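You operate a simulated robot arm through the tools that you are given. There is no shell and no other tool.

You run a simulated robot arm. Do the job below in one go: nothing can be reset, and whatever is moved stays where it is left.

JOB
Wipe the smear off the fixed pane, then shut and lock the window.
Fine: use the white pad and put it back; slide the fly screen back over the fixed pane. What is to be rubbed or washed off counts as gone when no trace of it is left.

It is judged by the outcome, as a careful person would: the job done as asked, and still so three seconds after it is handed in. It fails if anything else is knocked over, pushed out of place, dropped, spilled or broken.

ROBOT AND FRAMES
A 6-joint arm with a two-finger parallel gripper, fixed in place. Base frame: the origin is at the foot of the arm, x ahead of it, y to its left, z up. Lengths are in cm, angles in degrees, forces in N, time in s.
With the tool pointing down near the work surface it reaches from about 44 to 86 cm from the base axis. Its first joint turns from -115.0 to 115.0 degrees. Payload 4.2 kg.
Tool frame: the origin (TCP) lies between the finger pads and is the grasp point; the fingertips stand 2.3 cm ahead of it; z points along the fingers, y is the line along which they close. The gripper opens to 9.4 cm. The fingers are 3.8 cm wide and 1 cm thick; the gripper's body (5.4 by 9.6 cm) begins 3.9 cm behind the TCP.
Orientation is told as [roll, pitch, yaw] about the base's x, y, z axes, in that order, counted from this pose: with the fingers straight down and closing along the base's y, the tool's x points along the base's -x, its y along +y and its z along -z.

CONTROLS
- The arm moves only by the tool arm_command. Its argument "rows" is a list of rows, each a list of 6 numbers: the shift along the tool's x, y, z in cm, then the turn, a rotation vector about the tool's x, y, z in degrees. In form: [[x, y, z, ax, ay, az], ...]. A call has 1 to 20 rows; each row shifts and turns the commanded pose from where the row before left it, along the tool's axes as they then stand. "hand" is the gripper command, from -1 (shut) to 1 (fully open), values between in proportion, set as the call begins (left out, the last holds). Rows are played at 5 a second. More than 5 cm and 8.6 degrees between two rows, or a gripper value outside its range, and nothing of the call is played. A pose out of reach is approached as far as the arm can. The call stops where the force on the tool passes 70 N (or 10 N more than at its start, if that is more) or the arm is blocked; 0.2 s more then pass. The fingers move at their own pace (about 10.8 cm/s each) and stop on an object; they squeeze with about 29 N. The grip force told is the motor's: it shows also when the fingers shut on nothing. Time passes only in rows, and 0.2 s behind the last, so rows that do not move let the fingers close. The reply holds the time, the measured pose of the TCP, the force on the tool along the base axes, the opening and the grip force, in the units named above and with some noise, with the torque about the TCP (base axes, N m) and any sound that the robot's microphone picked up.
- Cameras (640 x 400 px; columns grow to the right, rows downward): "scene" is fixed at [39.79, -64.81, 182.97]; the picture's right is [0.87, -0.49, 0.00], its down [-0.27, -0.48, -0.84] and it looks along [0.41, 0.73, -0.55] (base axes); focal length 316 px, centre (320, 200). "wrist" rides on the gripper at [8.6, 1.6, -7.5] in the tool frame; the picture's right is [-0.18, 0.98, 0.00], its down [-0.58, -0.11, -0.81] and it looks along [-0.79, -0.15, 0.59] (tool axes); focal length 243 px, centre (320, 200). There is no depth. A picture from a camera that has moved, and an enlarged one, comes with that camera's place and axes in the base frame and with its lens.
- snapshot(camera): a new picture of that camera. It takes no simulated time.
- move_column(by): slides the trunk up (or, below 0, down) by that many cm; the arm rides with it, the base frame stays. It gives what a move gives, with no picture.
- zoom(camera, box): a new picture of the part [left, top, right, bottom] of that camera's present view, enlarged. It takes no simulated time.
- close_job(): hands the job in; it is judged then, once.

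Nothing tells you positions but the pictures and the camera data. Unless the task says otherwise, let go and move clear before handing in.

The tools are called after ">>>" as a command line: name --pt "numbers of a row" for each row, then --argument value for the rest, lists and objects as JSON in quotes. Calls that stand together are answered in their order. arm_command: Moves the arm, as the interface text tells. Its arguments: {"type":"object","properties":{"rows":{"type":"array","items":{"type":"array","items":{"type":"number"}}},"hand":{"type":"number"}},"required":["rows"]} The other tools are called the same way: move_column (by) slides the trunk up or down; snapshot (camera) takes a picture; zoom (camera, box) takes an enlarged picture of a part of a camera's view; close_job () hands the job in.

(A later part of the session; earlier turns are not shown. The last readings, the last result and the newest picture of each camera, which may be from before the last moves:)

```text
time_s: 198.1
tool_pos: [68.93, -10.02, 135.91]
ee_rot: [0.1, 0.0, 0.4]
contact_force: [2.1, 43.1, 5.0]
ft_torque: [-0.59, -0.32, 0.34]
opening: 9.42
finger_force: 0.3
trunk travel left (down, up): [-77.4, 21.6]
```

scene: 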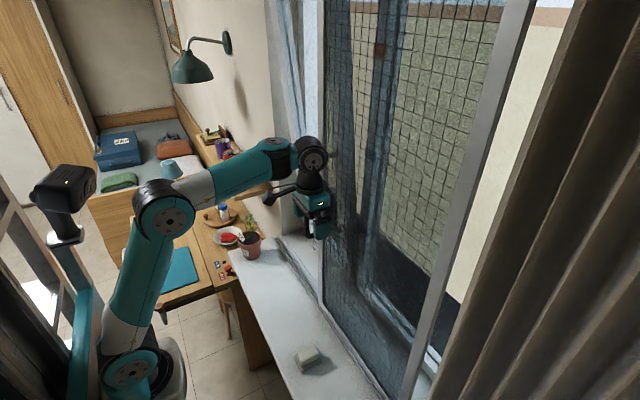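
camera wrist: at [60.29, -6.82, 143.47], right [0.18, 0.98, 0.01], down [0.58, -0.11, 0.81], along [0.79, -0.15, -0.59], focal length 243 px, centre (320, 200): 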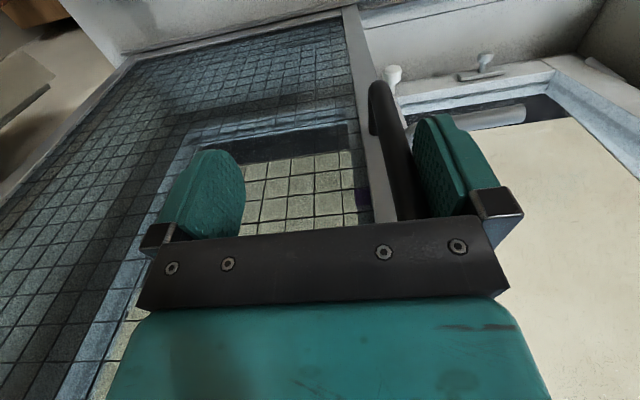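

The screen is at its end stop (43 N, no motion). Easing off, lifting clear, and backing away.

>>> arm_command --pt "0 0.6 0 0 0 0" --pt "0 1 -0.5 0 0 0" --pt "0.5 0.5 -2 0 0 0" --pt "1 0 -2 0 0 0" --pt "1.5 0 -1.5 0 0 0" --pt "1.5 0 0 0 0 0"

>>> snapshot --camera "wrist"

>>> snapshot --camera "scene"

```text
time_s: 199.5
tool_pos: [64.38, -8.4, 141.86]
ee_rot: [0.4, -0.1, 0.0]
contact_force: [0.8, 0.0, -0.8]
ft_torque: [-0.02, 0.03, 0.02]
opening: 9.39
finger_force: 0.0
trunk travel left (down, up): [-77.4, 21.6]
```

```text
taken
camera wrist: at [55.73, -6.79, 149.4], right [0.18, 0.98, 0.01], down [0.58, -0.11, 0.81], along [0.79, -0.15, -0.59], focal length 243 px, centre (320, 200)
```

wrist: 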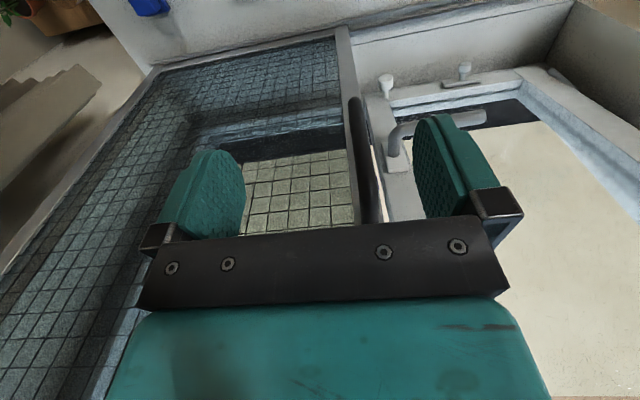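

```text
taken
```

scene: 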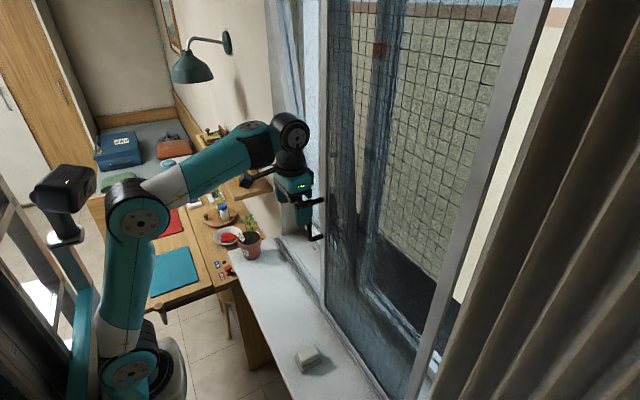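

The screen now covers the fixed pane and the sash is accessible. Moving across to look at the sash, its handle and the white knobs.

>>> arm_command --pt "0.5 3 -0.3 0 0 0" --pt "0.5 3 -0.3 0 0 0" --pt "0.5 3 0 0 0 0" --pt "0 3 0 0 0 0" --pt "0 3 0 0 0 0"

>>> snapshot --camera "wrist"

>>> zoom --camera "wrist" --box '[180, 0, 640, 240]'

```text
time_s: 200.7
tool_pos: [62.91, 6.44, 142.42]
ee_rot: [0.3, -0.1, 0.0]
contact_force: [-0.1, -0.3, 0.5]
ft_torque: [0.02, -0.03, 0.03]
opening: 9.41
finger_force: 0.1
trunk travel left (down, up): [-77.4, 21.6]
```

```text
taken
camera wrist: at [54.19, 8.23, 150.03], right [0.18, 0.98, 0.01], down [0.58, -0.11, 0.81], along [0.79, -0.15, -0.59], focal length 243 px, centre (320, 200)
```

wrist: 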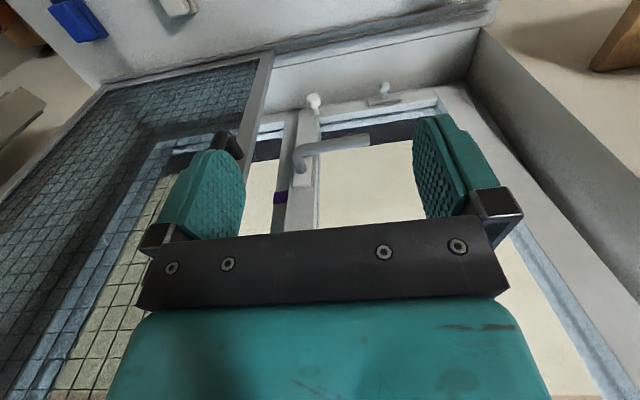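

```text
1.39 times, centred on (410, 120) of wrist
camera zoom: at [54.19, 8.23, 150.03], right [0.18, 0.98, 0.01], down [0.58, -0.11, 0.81], along [0.79, -0.15, -0.59], focal length 338 px, centre (195, 311)
```

zoom: 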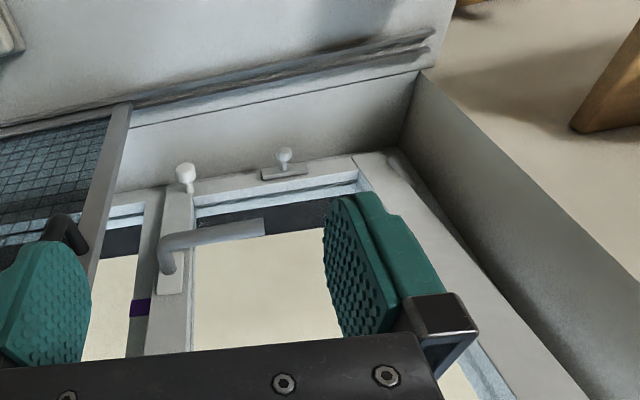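

>>> zoom --camera "wrist" --box '[270, 70, 430, 210]'

>>> zoom --camera "wrist" --box '[400, 20, 640, 240]'

>>> zoom --camera "scene" --box '[250, 0, 350, 120]'

```text
2.86 times, centred on (350, 140) of wrist
camera zoom: at [54.19, 8.23, 150.03], right [0.18, 0.98, 0.01], down [0.58, -0.11, 0.81], along [0.79, -0.15, -0.59], focal length 693 px, centre (234, 371)
```

zoom: 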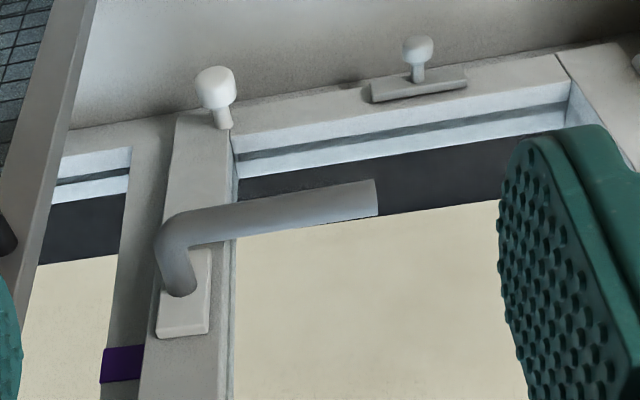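

```text
1.82 times, centred on (520, 130) of wrist
camera zoom: at [54.19, 8.23, 150.03], right [0.18, 0.98, 0.01], down [0.58, -0.11, 0.81], along [0.79, -0.15, -0.59], focal length 441 px, centre (-44, 327)
```

zoom: 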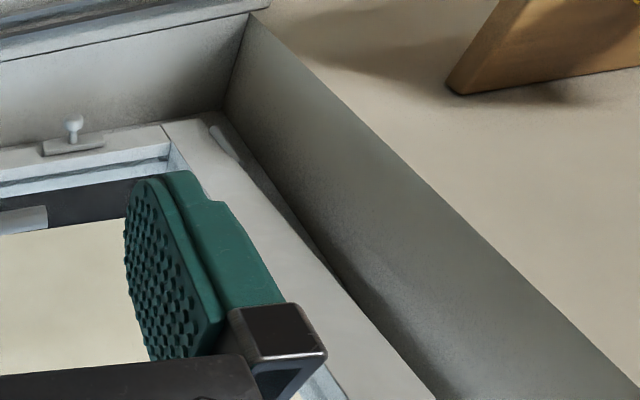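

```text
3.33 times, centred on (300, 60) of scene
camera zoom: at [39.79, -64.81, 182.97], right [0.87, -0.49, 0.0], down [-0.27, -0.48, -0.84], along [0.41, 0.73, -0.55], focal length 1054 px, centre (387, 667)
```

zoom: 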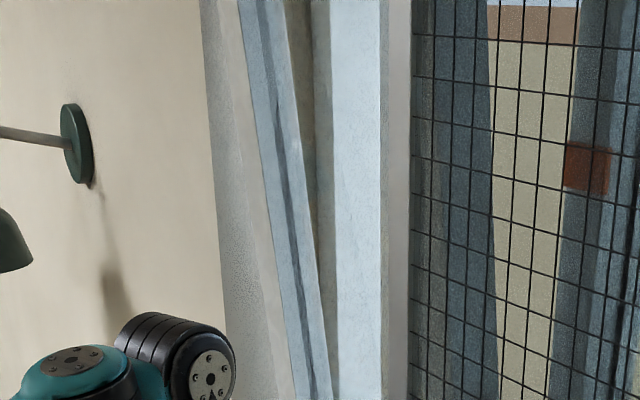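

>>> arm_command --pt "-1.2 0 2 0 0 0" --pt "-1.2 0 2 0 0 0" --pt "-1.2 0 2 0 0 0" --pt "-1.2 0 2 0 0 0" --pt "-1.2 0 2 0 0 0" --pt "-1.2 0 2 0 0 0"

>>> snapshot --camera "wrist"

```text
time_s: 202.1
tool_pos: [70.15, 6.57, 130.52]
ee_rot: [0.3, -0.2, 0.0]
contact_force: [0.0, -0.6, 0.1]
ft_torque: [-0.02, -0.04, 0.01]
opening: 9.4
finger_force: 0.1
trunk travel left (down, up): [-77.4, 21.6]
```

```text
taken
camera wrist: at [61.48, 8.28, 138.03], right [0.18, 0.98, 0.01], down [0.58, -0.11, 0.81], along [0.79, -0.14, -0.59], focal length 243 px, centre (320, 200)
```

wrist: 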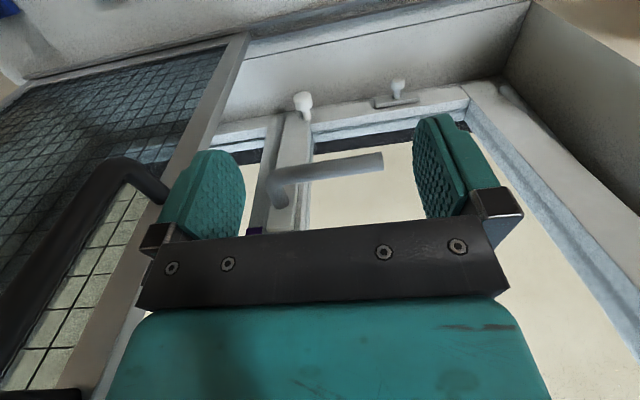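

>>> move_column --by -10

>>> snapshot --camera "wrist"

>>> zoom --camera "wrist" --box '[220, 20, 460, 230]'

```text
time_s: 203.4
tool_pos: [70.14, 6.6, 120.55]
ee_rot: [0.3, -0.1, 0.0]
contact_force: [0.1, -0.3, 0.1]
ft_torque: [-0.01, 0.01, -0.02]
opening: 9.38
finger_force: 0.0
trunk travel left (down, up): [-67.4, 31.6]
```

```text
taken
camera wrist: at [61.53, 8.28, 128.02], right [0.18, 0.98, 0.01], down [0.58, -0.11, 0.81], along [0.79, -0.15, -0.59], focal length 243 px, centre (320, 200)
```

wrist: 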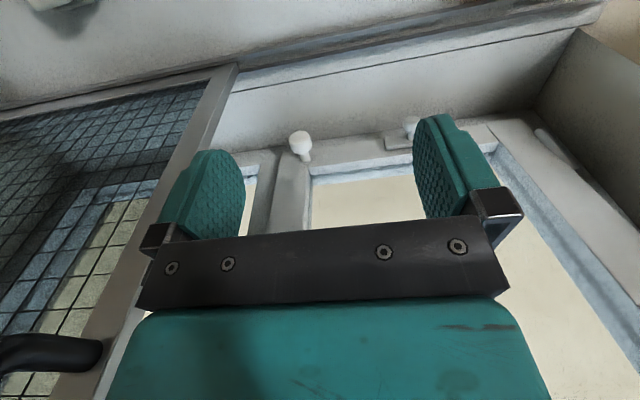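

```text
1.90 times, centred on (340, 125) of wrist
camera zoom: at [61.53, 8.28, 128.02], right [0.18, 0.98, 0.01], down [0.58, -0.11, 0.81], along [0.79, -0.15, -0.59], focal length 462 px, centre (282, 343)
```

zoom: 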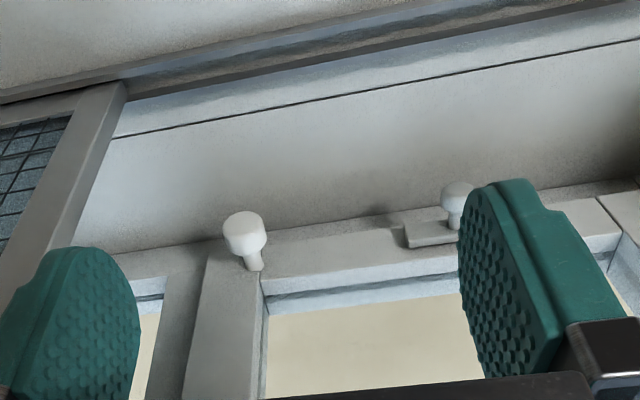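

I can see a lever handle (pivot near (83,0,122), pointing +y), a gray pull above it, and white knobs at the bottom. The sash is tilted into the room at the top. I'll back off and pitch the tool forward in steps to be able to push it shut.

>>> arm_command --pt "1.5 -0.5 -1.5 0 0 0" --pt "1.5 -0.5 -1.5 0 0 0" --pt "1.5 -0.5 -1.5 0 0 0" --pt "1.5 -0.5 -1 0 0 0" --hand -1

>>> arm_command --pt "-2.56 0 -0.18 0 -8 0" --pt "-2.56 0 -0.18 0 -8 0"

>>> snapshot --camera "scene"

```text
time_s: 204.4
tool_pos: [64.29, 4.61, 125.96]
ee_rot: [0.2, -0.1, 0.0]
contact_force: [1.0, 0.3, -0.8]
ft_torque: [0.02, 0.02, 0.0]
opening: 0.02
finger_force: 28.8
trunk travel left (down, up): [-67.4, 31.6]
```

```text
time_s: 205.0
tool_pos: [70.13, 5.08, 127.97]
ee_rot: [0.2, -16.0, -0.1]
contact_force: [-0.1, -0.1, -0.1]
ft_torque: [0.03, 0.01, -0.01]
opening: 0.0
finger_force: 29.1
out of reach, approached as far as the arm can: row 2
trunk travel left (down, up): [-67.4, 31.6]
```

```text
taken
```

scene: 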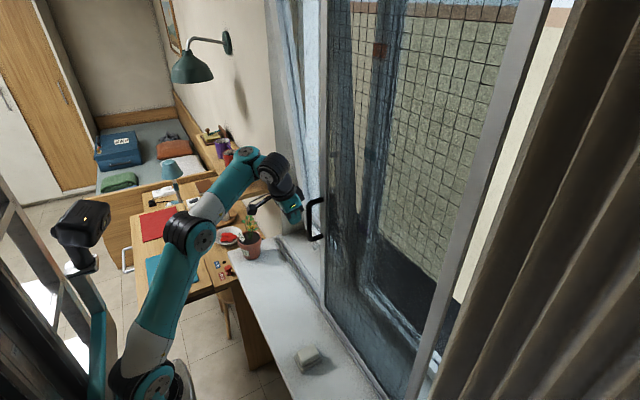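

>>> arm_command --pt "-2.3 0 -0.4 0 -8 0" --pt "-2.3 0 -0.4 0 -8 0"

>>> snapshot --camera "scene"

>>> snapshot --camera "wrist"

```text
time_s: 205.6
tool_pos: [75.45, 5.4, 131.72]
ee_rot: [0.2, -32.0, 0.0]
contact_force: [0.1, -0.9, 0.5]
ft_torque: [-0.01, 0.02, 0.03]
opening: 0.0
finger_force: 29.3
out of reach, approached as far as the arm can: row 1, 2
trunk travel left (down, up): [-67.4, 31.6]
```

```text
taken
```

scene: 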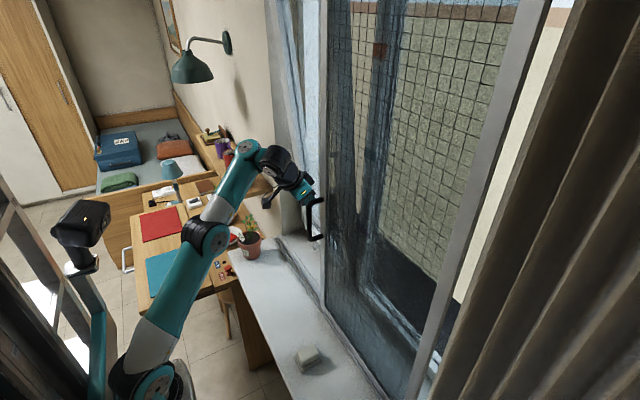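

```text
taken
camera wrist: at [64.23, 7.21, 133.52], right [0.16, 0.98, 0.1], down [0.06, -0.11, 0.99], along [0.99, -0.15, -0.08], focal length 243 px, centre (320, 200)
```

wrist: 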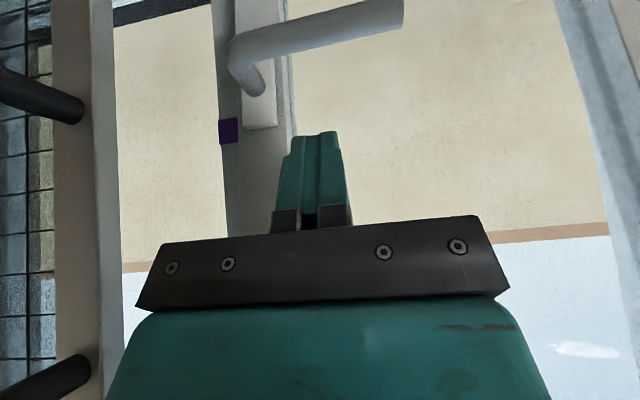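

The fingers (closed) point forward-down toward the lever. I'll back off 2 cm and lower with the trunk to lever height, then push the lever/sash in the closing direction.

>>> arm_command --pt "1.7 -0.7 -1.06 0 0 0" --pt "0 -0.7 0 0 0 0"

>>> move_column --by -11

>>> snapshot --camera "wrist"

>>> snapshot --camera "scene"

```text
time_s: 206.2
tool_pos: [74.55, 4.46, 132.93]
ee_rot: [0.3, -32.1, -0.2]
contact_force: [-0.8, -0.2, -0.2]
ft_torque: [-0.01, 0.04, -0.01]
opening: 0.02
finger_force: 29.3
out of reach, approached as far as the arm can: row 1
trunk travel left (down, up): [-67.4, 31.6]
```

```text
time_s: 207.7
tool_pos: [74.58, 4.36, 121.97]
ee_rot: [0.3, -32.1, -0.2]
contact_force: [-0.3, -0.5, -0.7]
ft_torque: [0.02, 0.01, 0.01]
opening: 0.02
finger_force: 29.5
trunk travel left (down, up): [-56.4, 42.6]
```

```text
taken
camera wrist: at [63.25, 6.21, 123.78], right [0.16, 0.98, 0.1], down [0.06, -0.11, 0.99], along [0.99, -0.15, -0.08], focal length 243 px, centre (320, 200)
```

wrist: 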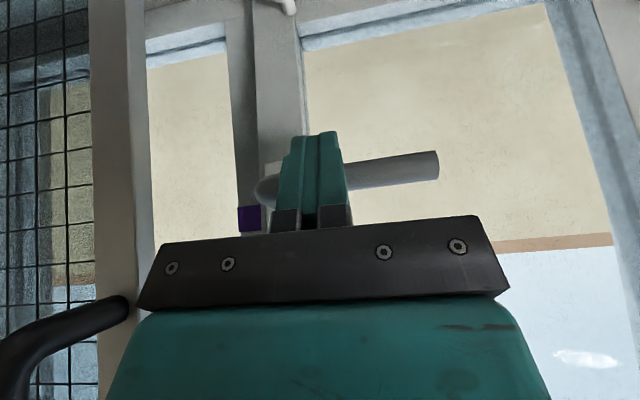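

```text
taken
```

scene: 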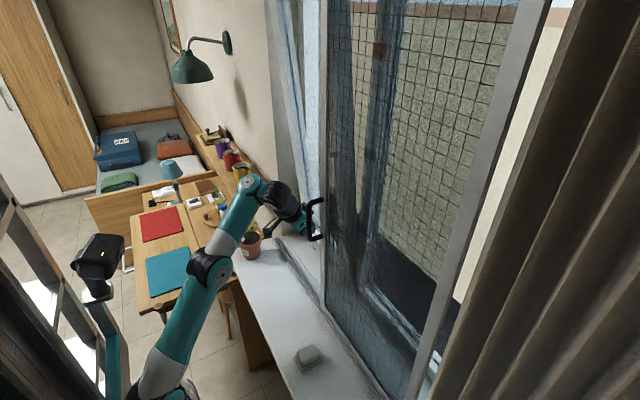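

Lever axis is at about x=79, z=121, y 0–11. Lowering 1.6 cm so the fingers' front edge meets the lever, then pushing slowly in +x.

>>> move_column --by -1.6

>>> arm_command --pt "-0.42 0 0.27 0 0 0" --pt "-0.42 0 0.27 0 0 0" --pt "-0.42 0 0.27 0 0 0"

>>> arm_command --pt "-0.42 0 0.27 0 0 0" --pt "-0.42 0 0.27 0 0 0"

```text
time_s: 208.3
tool_pos: [74.52, 4.39, 120.31]
ee_rot: [0.3, -32.0, -0.1]
contact_force: [-0.6, 0.0, -0.8]
ft_torque: [0.01, -0.01, -0.02]
opening: 0.0
finger_force: 29.1
trunk travel left (down, up): [-54.8, 44.2]
```

```text
time_s: 209.1
tool_pos: [76.11, 4.4, 120.34]
ee_rot: [0.3, -32.0, -0.1]
contact_force: [-0.1, -0.4, 1.1]
ft_torque: [0.0, -0.01, 0.01]
opening: 0.0
finger_force: 29.3
trunk travel left (down, up): [-54.8, 44.2]
```

```text
time_s: 209.7
tool_pos: [77.14, 4.35, 120.35]
ee_rot: [0.3, -32.1, -0.1]
contact_force: [-2.7, -1.3, -1.2]
ft_torque: [-0.03, -0.01, 0.01]
opening: 0.0
finger_force: 29.0
trunk travel left (down, up): [-54.8, 44.2]
```

>>> arm_command --pt "-0.42 0 0.27 0 0 0" --pt "-0.42 0 0.27 0 0 0"

>>> snapshot --camera "wrist"

>>> snapshot --camera "scene"

```text
time_s: 210.3
tool_pos: [78.04, 4.57, 120.3]
ee_rot: [0.2, -31.9, 0.0]
contact_force: [0.0, 0.1, 1.0]
ft_torque: [-0.03, 0.02, -0.01]
opening: 0.0
finger_force: 28.9
trunk travel left (down, up): [-54.8, 44.2]
```

```text
taken
camera wrist: at [66.84, 6.28, 122.05], right [0.15, 0.98, 0.1], down [0.07, -0.11, 0.99], along [0.99, -0.15, -0.08], focal length 243 px, centre (320, 200)
```

wrist: 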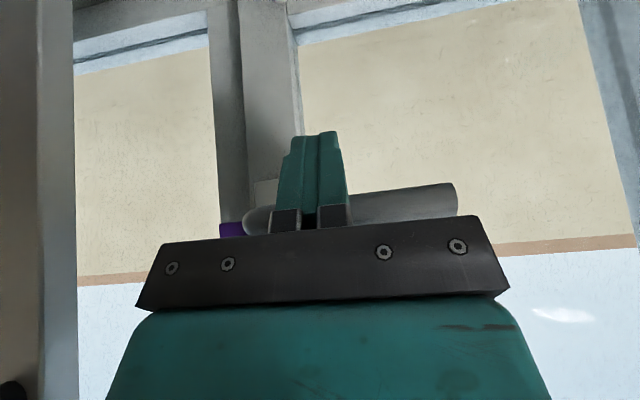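

```text
taken
```

scene: 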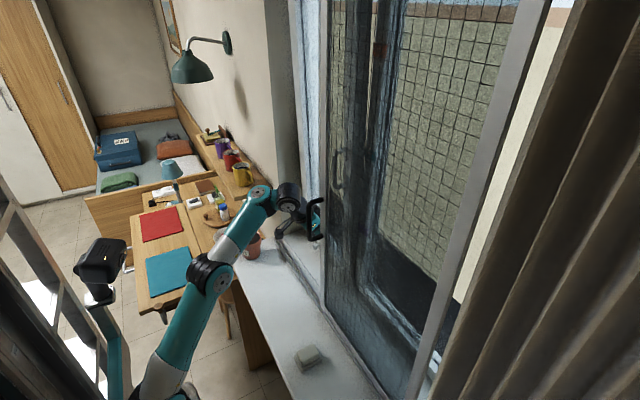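

The sash seems to move freely with the push. Continuing until it meets the frame.

>>> arm_command --pt "-0.42 0 0.27 0 0 0" --pt "-0.42 0 0.27 0 0 0"

>>> arm_command --pt "-0.42 0 0.27 0 0 0" --pt "-0.42 0 0.27 0 0 0"

>>> snapshot --camera "wrist"

>>> zoom --camera "scene" --box '[260, 0, 400, 260]'

```text
time_s: 210.9
tool_pos: [78.67, 4.77, 120.06]
ee_rot: [0.5, -32.0, -0.3]
contact_force: [-3.9, -2.1, -0.6]
ft_torque: [0.02, 0.03, 0.04]
opening: 0.01
finger_force: 28.6
out of reach, approached as far as the arm can: row 2
trunk travel left (down, up): [-54.8, 44.2]
```

```text
time_s: 211.5
tool_pos: [79.12, 5.07, 119.48]
ee_rot: [0.5, -32.1, -0.1]
contact_force: [0.2, -0.9, -0.6]
ft_torque: [-0.03, -0.04, 0.01]
opening: 0.0
finger_force: 29.0
out of reach, approached as far as the arm can: row 1, 2
trunk travel left (down, up): [-54.8, 44.2]
```

```text
taken
camera wrist: at [67.89, 6.87, 121.3], right [0.15, 0.98, 0.1], down [0.07, -0.12, 0.99], along [0.99, -0.15, -0.08], focal length 243 px, centre (320, 200)
```

wrist: 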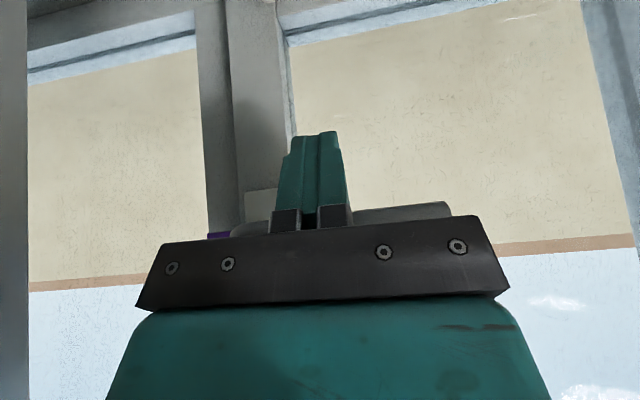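

```text
1.54 times, centred on (330, 130) of scene
camera zoom: at [39.79, -64.81, 182.97], right [0.87, -0.49, 0.0], down [-0.27, -0.48, -0.84], along [0.41, 0.73, -0.55], focal length 486 px, centre (305, 308)
```

zoom: 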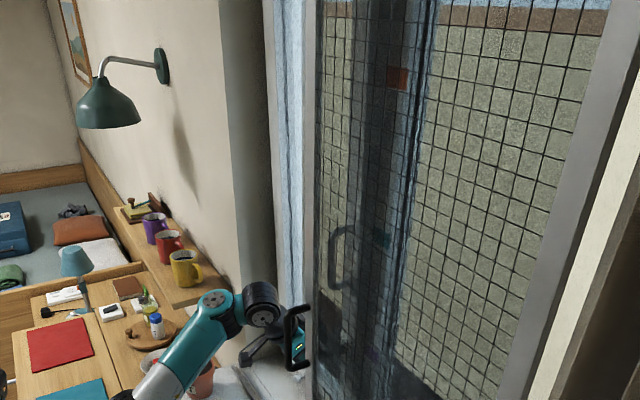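

The arm is at its outer limit; I'll back off a bit, see where the sash stays, and adjust the trunk.

>>> arm_command --pt "0.85 0 -0.53 0 0 0" --pt "0.85 0 -0.53 0 0 0" --pt "0.85 0 -0.53 0 0 0" --pt "0.85 0 -0.53 0 0 0"

>>> snapshot --camera "wrist"

>>> zoom --camera "scene" --box '[260, 0, 400, 260]'

```text
time_s: 212.5
tool_pos: [75.15, 5.13, 119.64]
ee_rot: [0.3, -32.0, -0.2]
contact_force: [0.3, -0.4, -0.8]
ft_torque: [0.0, 0.04, 0.02]
opening: 0.0
finger_force: 28.3
trunk travel left (down, up): [-54.8, 44.2]
```

```text
taken
camera wrist: at [63.78, 6.83, 121.39], right [0.16, 0.98, 0.1], down [0.07, -0.11, 0.99], along [0.99, -0.15, -0.08], focal length 243 px, centre (320, 200)
```

wrist: 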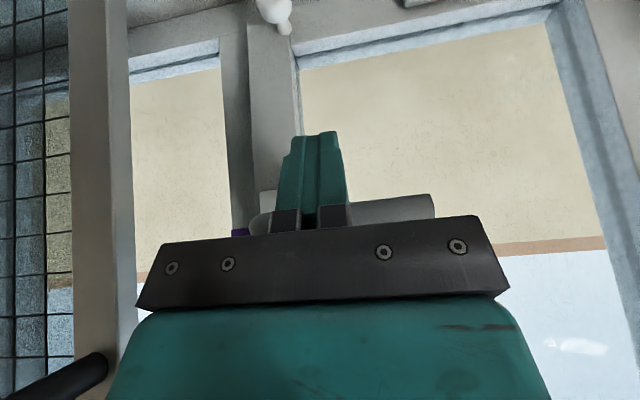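

```text
1.54 times, centred on (330, 130) of scene
camera zoom: at [39.79, -64.81, 182.97], right [0.87, -0.49, 0.0], down [-0.27, -0.48, -0.84], along [0.41, 0.73, -0.55], focal length 486 px, centre (305, 308)
```

zoom: 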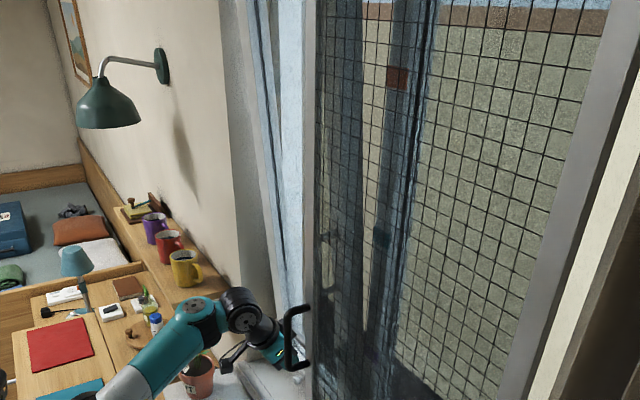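

The sash swings back open by itself, so I must hold it shut while turning the lever. For that I want the stable horizontal-tool posture; retreating first.

>>> arm_command --pt "0.75 0.4 -2.59 0 0 0" --pt "0.75 0.4 -2.59 0 0 0" --pt "0.75 0.4 -2.59 0 0 0" --pt "0.75 0.4 -2.59 0 0 0" --pt "0.75 0.4 -2.59 0 0 0" --pt "0.75 0.4 -2.59 0 0 0"

```text
time_s: 213.9
tool_pos: [64.81, 7.73, 124.91]
ee_rot: [0.3, -32.1, -0.1]
contact_force: [1.1, 1.1, -0.1]
ft_torque: [0.03, 0.02, 0.0]
opening: 0.01
finger_force: 29.4
out of reach, approached as far as the arm can: row 3, 4, 5, 6
trunk travel left (down, up): [-54.8, 44.2]
```

>>> snapshot --camera "scene"

```text
taken
```

scene: 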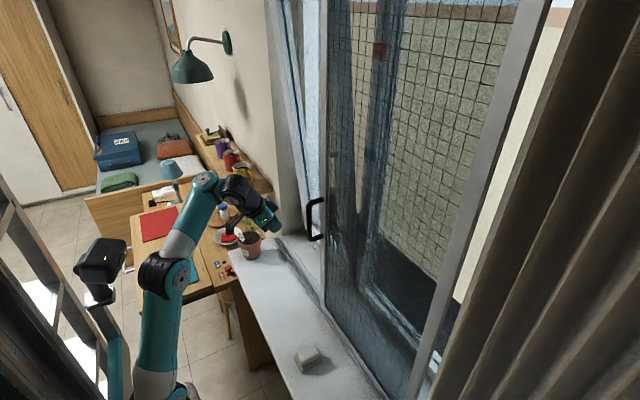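

>>> arm_command --pt "-2.56 0 -0.18 0 -8 0" --pt "-2.56 0 -0.18 0 -8 0" --pt "-2.56 0 -0.18 0 -8 0" --pt "-2.56 0 -0.18 0 -8 0"

>>> snapshot --camera "scene"

```text
time_s: 214.9
tool_pos: [71.57, 7.62, 132.45]
ee_rot: [0.7, -64.2, -0.6]
contact_force: [-0.5, 0.0, -1.1]
ft_torque: [-0.01, 0.03, -0.03]
opening: 0.0
finger_force: 29.4
trunk travel left (down, up): [-54.8, 44.2]
```

```text
taken
```

scene: 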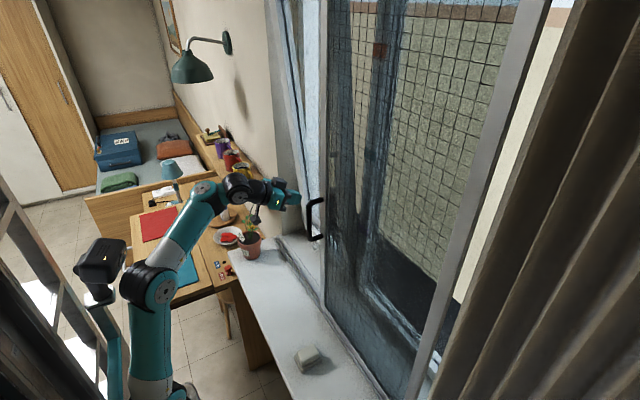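

Unflagged and well bent. Finishing the rotation to horizontal.

>>> arm_command --pt "-2.56 0 -0.18 0 -8 0" --pt "-2.56 0 -0.18 0 -8 0" --pt "-2.56 0 -0.18 0 -8 0" --pt "-0.6 0 0 0 -1.8 0"

>>> snapshot --camera "scene"

>>> snapshot --camera "wrist"

```text
time_s: 215.9
tool_pos: [73.22, 7.84, 140.64]
ee_rot: [81.7, -89.7, -81.7]
contact_force: [0.6, -0.5, -0.2]
ft_torque: [-0.03, 0.01, 0.0]
opening: 0.0
finger_force: 28.4
trunk travel left (down, up): [-54.8, 44.2]
```

```text
taken
```

scene: 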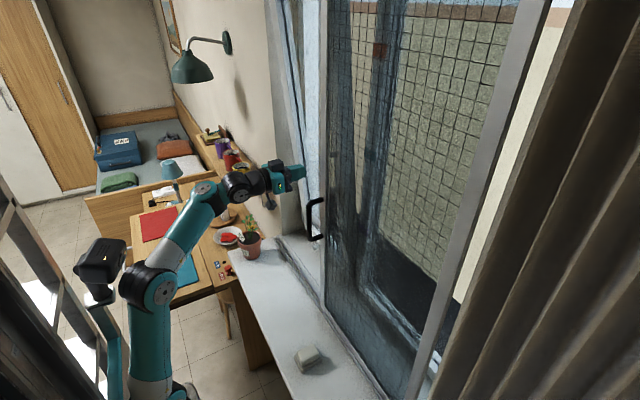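

```text
taken
camera wrist: at [65.9, 9.48, 132.08], right [0.0, 0.98, 0.19], down [-0.81, -0.11, 0.58], along [0.59, -0.15, 0.79], focal length 243 px, centre (320, 200)
```

wrist: 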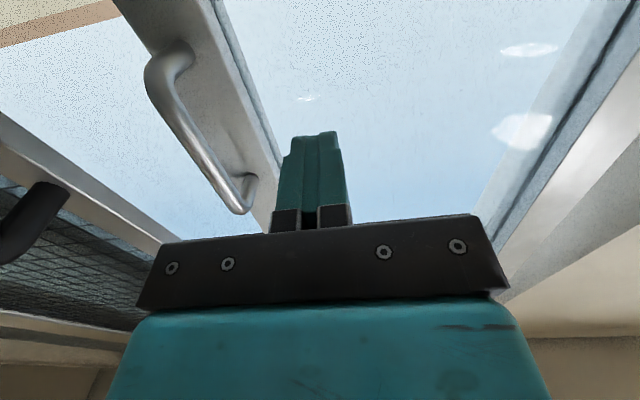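

Now horizontal in a good posture. Next I'll roll the gripper 90° (camera to the +y side) so its narrow side faces the screen edge, for pushing the sash shut above the lever.

>>> arm_command --pt "0 0 0 0 0 8.2" --pt "0 0 0 0 0 8.2" --pt "0 0 0 0 0 8.2" --pt "0 0 0 0 0 8.2" --pt "0 0 0 0 0 8.2" --pt "0 0 0 0 0 8.2" --pt "0 0 0 0 0 8.2" --pt "0 0 0 0 0 8.2" --pt "0 0 0 0 0 8.2" --pt "0 0 0 0 0 8.2" --pt "0 0 0 0 0 8"

>>> snapshot --camera "wrist"

>>> snapshot --camera "scene"

```text
time_s: 218.3
tool_pos: [73.42, 7.72, 140.58]
ee_rot: [89.8, 0.4, -90.1]
contact_force: [0.1, -0.1, -0.2]
ft_torque: [0.03, 0.0, 0.0]
opening: 0.0
finger_force: 29.2
trunk travel left (down, up): [-54.8, 44.2]
```

```text
taken
camera wrist: at [65.98, 16.52, 142.4], right [0.0, -0.19, 0.98], down [-0.81, -0.58, -0.11], along [0.59, -0.79, -0.16], focal length 243 px, centre (320, 200)
```

wrist: 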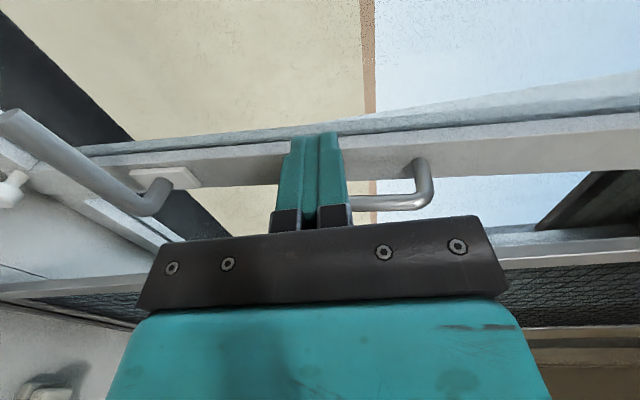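

```text
taken
```

scene: 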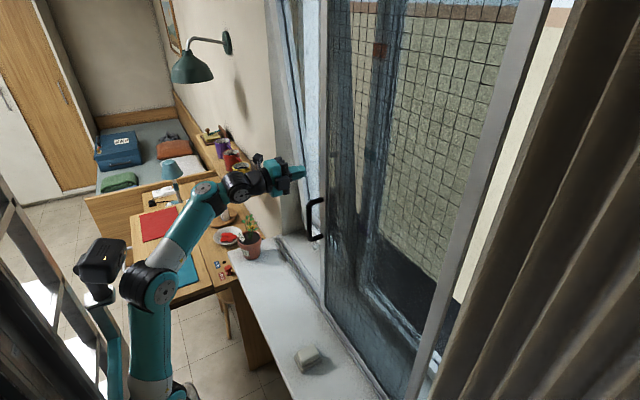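

The rolled view is excellent: lever, base plate and pull are clear (lever pivot ≈ (y -0.5, z 121.7)). Lowering to just above the lever using arm and trunk.

>>> arm_command --pt "0 -2 0 0 0 0" --pt "0 -2 0 0 0 0" --pt "0 -2 0 0 0 0" --pt "0 -2 0 0 0 0"

>>> move_column --by -7

>>> snapshot --camera "wrist"

>>> snapshot --camera "scene"

```text
time_s: 219.3
tool_pos: [73.23, 7.74, 132.49]
ee_rot: [89.8, 0.2, -90.0]
contact_force: [-0.2, 0.5, 0.1]
ft_torque: [0.02, -0.01, -0.01]
opening: 0.0
finger_force: 29.1
trunk travel left (down, up): [-54.8, 44.2]
```

```text
time_s: 220.4
tool_pos: [73.28, 7.77, 125.56]
ee_rot: [90.0, 0.3, -90.1]
contact_force: [0.9, 0.6, 0.1]
ft_torque: [0.02, -0.01, -0.01]
opening: 0.0
finger_force: 28.8
trunk travel left (down, up): [-47.8, 51.2]
```

```text
taken
camera wrist: at [65.78, 16.54, 127.28], right [0.0, -0.19, 0.98], down [-0.81, -0.58, -0.11], along [0.59, -0.79, -0.15], focal length 243 px, centre (320, 200)
```

wrist: 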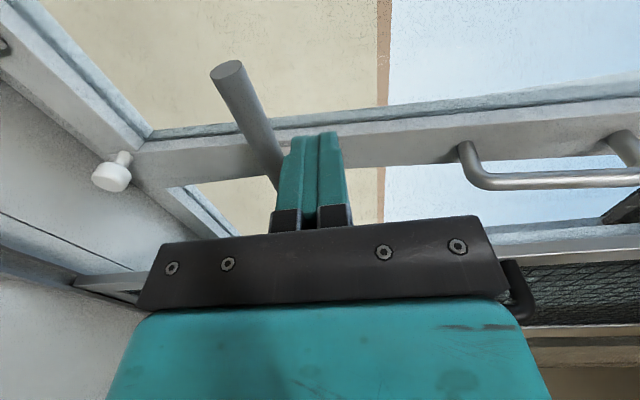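

```text
taken
```

scene: 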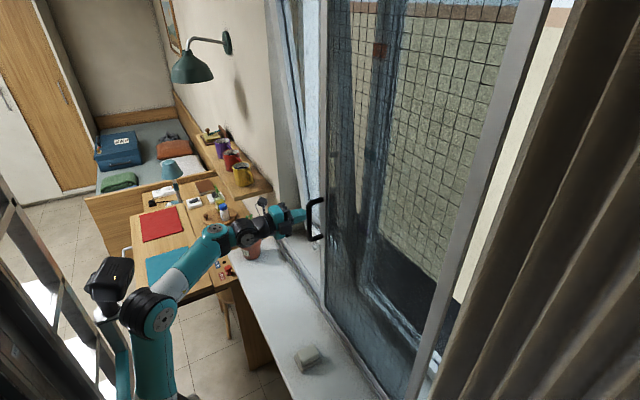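

Finger is just above the lever. Advancing toward the sash until something touches.

>>> arm_command --pt "0 0 1.5 0 0 0" --pt "0 0 1.5 0 0 0" --pt "0 0 1.5 0 0 0" --pt "0 0 1 0 0 0" --pt "0 0 1 0 0 0"

>>> snapshot --camera "wrist"

```text
time_s: 221.6
tool_pos: [79.53, 7.88, 125.62]
ee_rot: [89.8, 0.1, -90.0]
contact_force: [-0.2, 0.0, 0.6]
ft_torque: [0.0, 0.0, 0.0]
opening: 0.01
finger_force: 29.2
trunk travel left (down, up): [-47.8, 51.2]
```

```text
taken
camera wrist: at [72.14, 16.54, 127.23], right [0.0, -0.19, 0.98], down [-0.81, -0.58, -0.11], along [0.59, -0.79, -0.15], focal length 243 px, centre (320, 200)
```

wrist: 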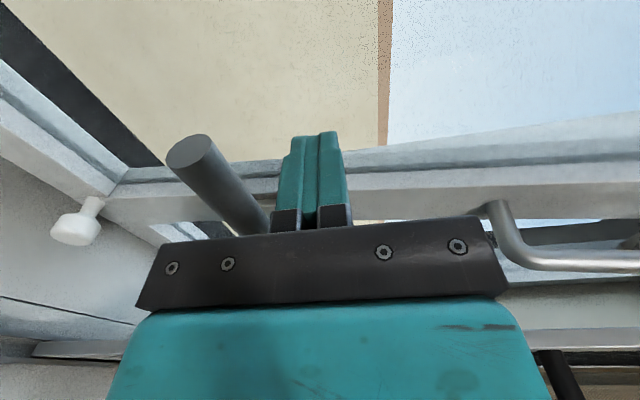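

>>> arm_command --pt "0 0 0.7 0 0 0" --pt "0 0 0.7 0 0 0" --pt "0 0 0.7 0 0 0"

>>> arm_command --pt "0 0 0.6 0 0 0" --pt "0 0 0.6 0 0 0"

>>> snapshot --camera "wrist"

>>> zoom --camera "scene" --box '[260, 0, 400, 260]'

```text
time_s: 222.4
tool_pos: [81.72, 7.83, 125.29]
ee_rot: [89.8, 0.3, -90.0]
contact_force: [2.1, -0.9, -0.6]
ft_torque: [0.01, 0.01, 0.03]
opening: 0.03
finger_force: 28.5
trunk travel left (down, up): [-47.8, 51.2]
```

```text
time_s: 223.0
tool_pos: [83.18, 7.88, 125.32]
ee_rot: [89.8, 0.2, -90.0]
contact_force: [0.8, 0.0, 1.2]
ft_torque: [0.0, -0.01, 0.0]
opening: 0.0
finger_force: 29.0
trunk travel left (down, up): [-47.8, 51.2]
```

```text
taken
camera wrist: at [75.69, 16.61, 127.09], right [0.0, -0.19, 0.98], down [-0.81, -0.58, -0.11], along [0.59, -0.79, -0.15], focal length 243 px, centre (320, 200)
```

wrist: 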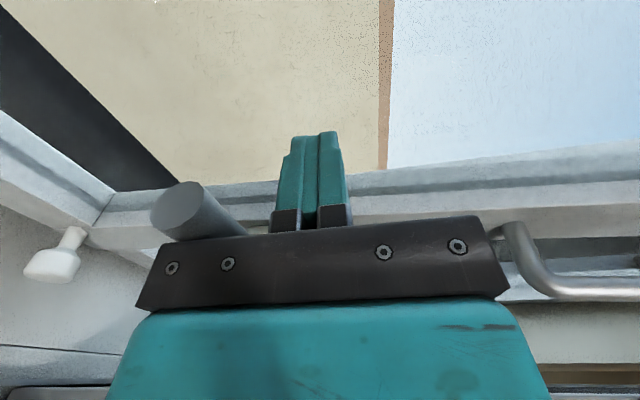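

```text
1.54 times, centred on (330, 130) of scene
camera zoom: at [39.79, -64.81, 182.97], right [0.87, -0.49, 0.0], down [-0.27, -0.48, -0.84], along [0.41, 0.73, -0.55], focal length 486 px, centre (305, 308)
```

zoom: 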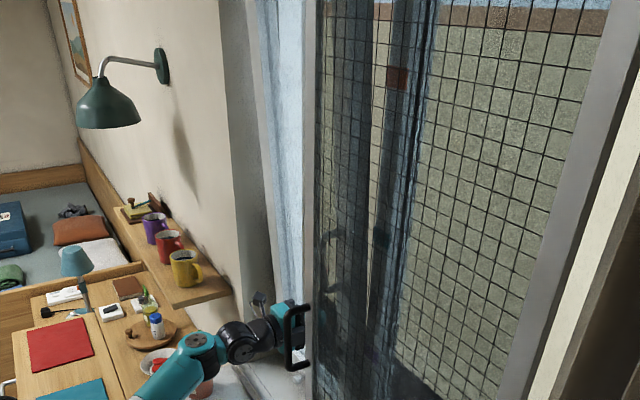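

>>> arm_command --pt "0 0 0.6 0 0 0" --pt "0 0 0.6 0 0 0"

>>> arm_command --pt "0 0 0.4 0 0 0" --pt "0 0 0.4 0 0 0"

>>> snapshot --camera "wrist"

>>> zoom --camera "scene" --box '[260, 0, 400, 260]'

```text
time_s: 223.6
tool_pos: [84.21, 7.72, 125.44]
ee_rot: [89.8, 0.2, -90.1]
contact_force: [-0.7, 0.0, 0.6]
ft_torque: [0.04, -0.03, -0.03]
opening: 0.01
finger_force: 29.5
trunk travel left (down, up): [-47.8, 51.2]
```

```text
time_s: 224.2
tool_pos: [84.6, 7.8, 125.9]
ee_rot: [90.1, 0.4, -89.9]
contact_force: [-44.4, -6.3, -1.1]
ft_torque: [-0.28, 1.54, 1.39]
opening: 0.0
finger_force: 29.1
trunk travel left (down, up): [-47.8, 51.2]
```

```text
taken
camera wrist: at [77.05, 16.54, 127.59], right [0.0, -0.19, 0.98], down [-0.81, -0.58, -0.11], along [0.59, -0.79, -0.15], focal length 243 px, centre (320, 200)
```

wrist: 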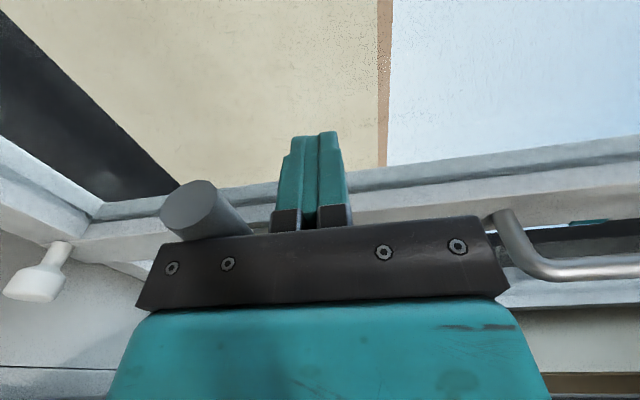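

```text
1.54 times, centred on (330, 130) of scene
camera zoom: at [39.79, -64.81, 182.97], right [0.87, -0.49, 0.0], down [-0.27, -0.48, -0.84], along [0.41, 0.73, -0.55], focal length 486 px, centre (305, 308)
```

zoom: 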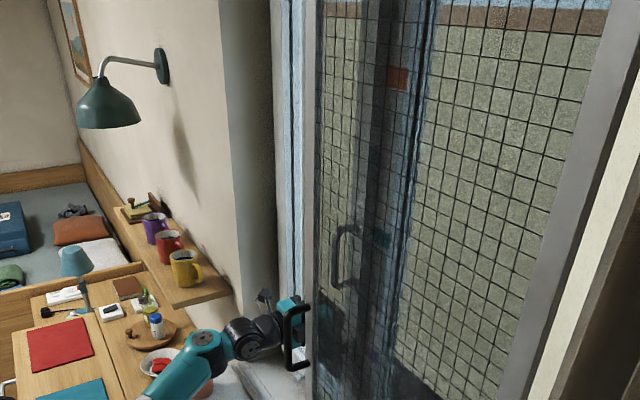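

The sash is now vertical against the frame (44 N). Easing the push to a light hold, then I'll press the lever down while holding it shut.

>>> arm_command --pt "0 0 -0.12 0 0 0" --pt "0 0 0 0 0 0"

```text
time_s: 224.8
tool_pos: [84.53, 7.79, 125.7]
ee_rot: [90.0, 0.3, -90.0]
contact_force: [-43.6, -4.2, -1.1]
ft_torque: [-0.13, 1.52, 1.32]
opening: 0.0
finger_force: 28.8
trunk travel left (down, up): [-47.8, 51.2]
```

>>> arm_command --pt "0 0 -0.2 0 0 0" --pt "0 0 0 0 0 0"

```text
time_s: 225.4
tool_pos: [84.48, 7.83, 125.6]
ee_rot: [89.9, 0.2, -90.0]
contact_force: [-27.9, -2.1, -0.5]
ft_torque: [-0.07, 1.0, 0.82]
opening: 0.0
finger_force: 29.6
trunk travel left (down, up): [-47.8, 51.2]
```

>>> arm_command --pt "0 -0.5 0 0 0 0" --pt "0 -0.5 0 0 0 0" --pt "0 -0.4 0 0 0 0"

>>> snapshot --camera "wrist"

```text
time_s: 226.2
tool_pos: [84.48, 7.68, 124.19]
ee_rot: [90.0, 0.3, -90.0]
contact_force: [-28.0, -3.1, 0.5]
ft_torque: [-0.13, 0.99, 0.9]
opening: 0.0
finger_force: 29.3
trunk travel left (down, up): [-47.8, 51.2]
```

```text
taken
camera wrist: at [77.06, 16.5, 125.97], right [0.0, -0.19, 0.98], down [-0.81, -0.58, -0.11], along [0.59, -0.79, -0.15], focal length 243 px, centre (320, 200)
```

wrist: 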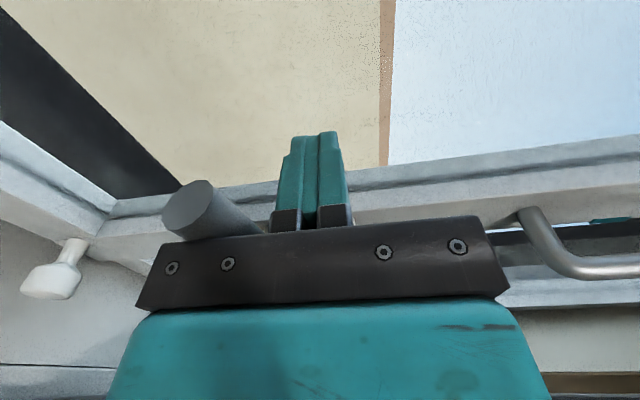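

The lever is already rotating down with the palm contact. Continuing down along the lever's arc.

>>> arm_command --pt "0 -0.6 0 0 0 0" --pt "0 -0.6 0 0 0 0" --pt "0 -0.6 0 0 0 0"

>>> snapshot --camera "wrist"

```text
time_s: 227.0
tool_pos: [84.53, 7.44, 122.57]
ee_rot: [90.3, 0.3, -90.2]
contact_force: [-32.0, -17.3, 8.8]
ft_torque: [-0.85, 1.34, 1.45]
opening: 0.0
finger_force: 28.8
trunk travel left (down, up): [-47.8, 51.2]
```

```text
taken
camera wrist: at [77.06, 16.29, 124.38], right [0.0, -0.19, 0.98], down [-0.81, -0.58, -0.11], along [0.59, -0.79, -0.15], focal length 243 px, centre (320, 200)
```

wrist: 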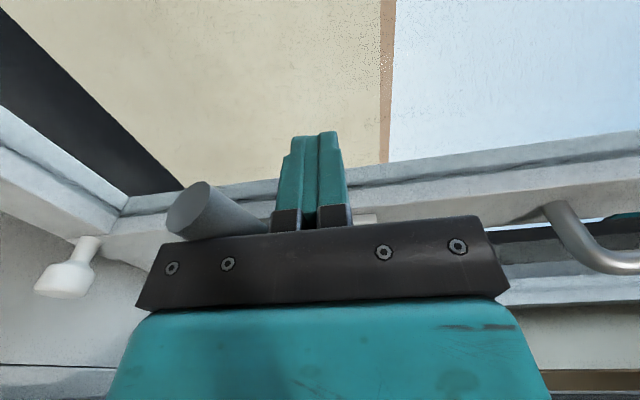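

>>> arm_command --pt "-0.15 -0.7 0 0 0 0" --pt "-0.15 -0.7 0 0 0 0" --pt "-0.15 -0.7 0 0 0 0"

>>> snapshot --camera "wrist"

```text
time_s: 227.8
tool_pos: [84.53, 7.42, 120.19]
ee_rot: [89.8, 0.3, -90.0]
contact_force: [-20.1, -8.9, 9.4]
ft_torque: [-0.59, 1.18, 0.55]
opening: 0.0
finger_force: 28.7
trunk travel left (down, up): [-47.8, 51.2]
```

```text
taken
camera wrist: at [77.05, 16.18, 121.9], right [0.0, -0.19, 0.98], down [-0.81, -0.58, -0.11], along [0.59, -0.79, -0.15], focal length 243 px, centre (320, 200)
```

wrist: 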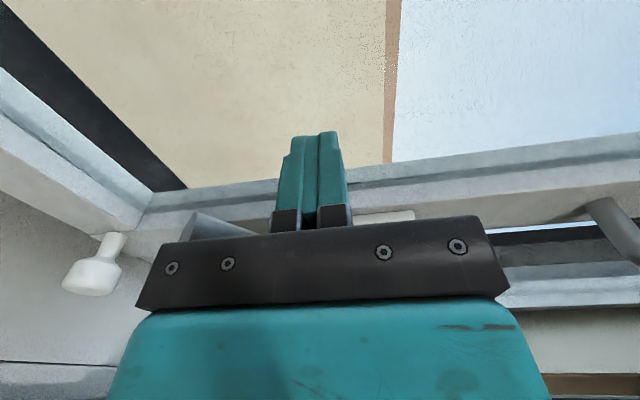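

>>> arm_command --pt "-0.2 -0.8 0 0 0 0" --pt "-0.2 -0.8 0 0 0 0" --pt "-0.2 -0.8 0 0 0 0"

>>> snapshot --camera "wrist"

```text
time_s: 228.6
tool_pos: [84.52, 6.7, 117.86]
ee_rot: [89.9, 0.3, -89.9]
contact_force: [-21.0, -7.2, 12.0]
ft_torque: [-0.5, 1.46, 0.15]
opening: 0.0
finger_force: 29.0
trunk travel left (down, up): [-47.8, 51.2]
```

```text
taken
camera wrist: at [77.06, 15.5, 119.52], right [0.0, -0.19, 0.98], down [-0.81, -0.58, -0.11], along [0.59, -0.79, -0.15], focal length 243 px, centre (320, 200)
```

wrist: 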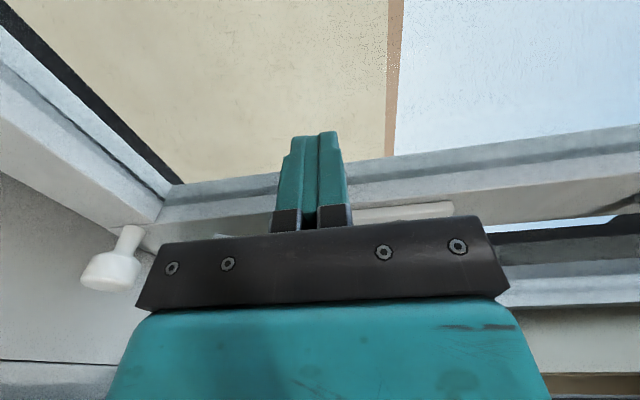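

>>> arm_command --pt "-0.4 -0.7 0 0 0 0" --pt "-0.4 -0.7 0 0 0 0" --pt "-0.5 -0.7 0 0 0 0"

>>> snapshot --camera "wrist"

>>> zoom --camera "scene" --box '[260, 120, 400, 280]'

```text
time_s: 229.4
tool_pos: [84.41, 5.46, 115.94]
ee_rot: [90.0, 0.2, -90.1]
contact_force: [-23.7, -4.5, 15.5]
ft_torque: [-0.62, 1.64, -0.2]
opening: 0.0
finger_force: 29.1
trunk travel left (down, up): [-47.8, 51.2]
```

```text
taken
camera wrist: at [77.03, 14.2, 117.64], right [0.0, -0.19, 0.98], down [-0.81, -0.58, -0.11], along [0.59, -0.79, -0.15], focal length 243 px, centre (320, 200)
```

wrist: 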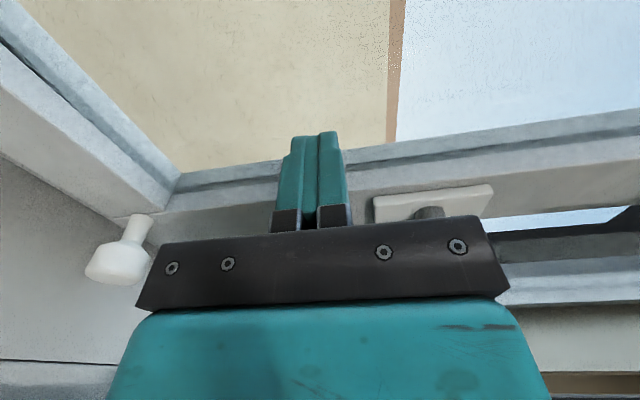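

```text
2.50 times, centred on (330, 200) of scene
camera zoom: at [39.79, -64.81, 182.97], right [0.87, -0.49, 0.0], down [-0.27, -0.48, -0.84], along [0.41, 0.73, -0.55], focal length 791 px, centre (295, 200)
```

zoom: 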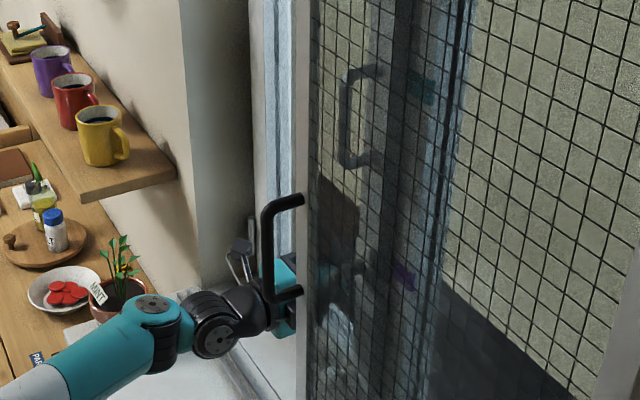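

>>> arm_command --pt "-0.6 -0.5 0 0 0 0" --pt "-0.6 -0.5 0 0 0 0" --pt "-0.6 -0.4 0 0 0 0"

>>> snapshot --camera "wrist"

```text
time_s: 230.2
tool_pos: [84.36, 3.89, 114.41]
ee_rot: [89.9, 0.4, -89.7]
contact_force: [-20.2, 2.9, 13.9]
ft_torque: [-0.44, 1.13, -0.35]
opening: 0.02
finger_force: 28.9
trunk travel left (down, up): [-47.8, 51.2]
```

```text
taken
camera wrist: at [76.99, 12.56, 116.12], right [0.0, -0.19, 0.98], down [-0.8, -0.58, -0.11], along [0.59, -0.79, -0.15], focal length 243 px, centre (320, 200)
```

wrist: 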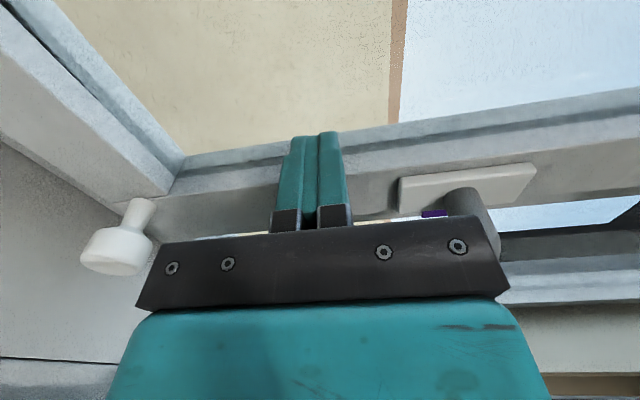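

>>> arm_command --pt "-0.6 -0.1 0 0 0 0" --pt "-0.6 -0.1 0 0 0 0"

>>> snapshot --camera "wrist"

```text
time_s: 230.8
tool_pos: [84.41, 3.69, 114.48]
ee_rot: [90.2, 0.4, -88.5]
contact_force: [-17.9, 54.2, 24.8]
ft_torque: [-0.73, 1.25, 0.54]
opening: 0.0
finger_force: 29.1
trunk travel left (down, up): [-47.8, 51.2]
```

```text
taken
camera wrist: at [76.72, 12.32, 116.08], right [0.0, -0.19, 0.98], down [-0.79, -0.6, -0.12], along [0.61, -0.78, -0.15], focal length 243 px, centre (320, 200)
```

wrist: 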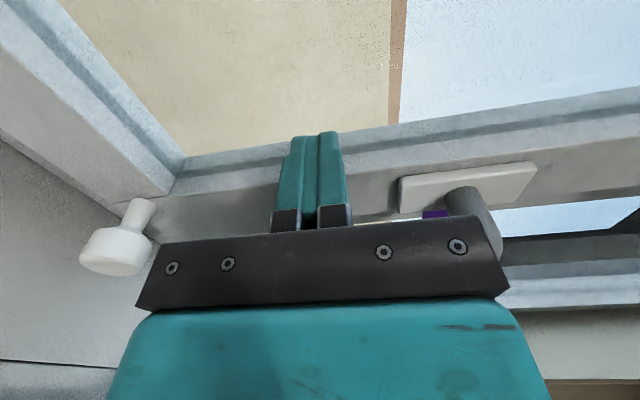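

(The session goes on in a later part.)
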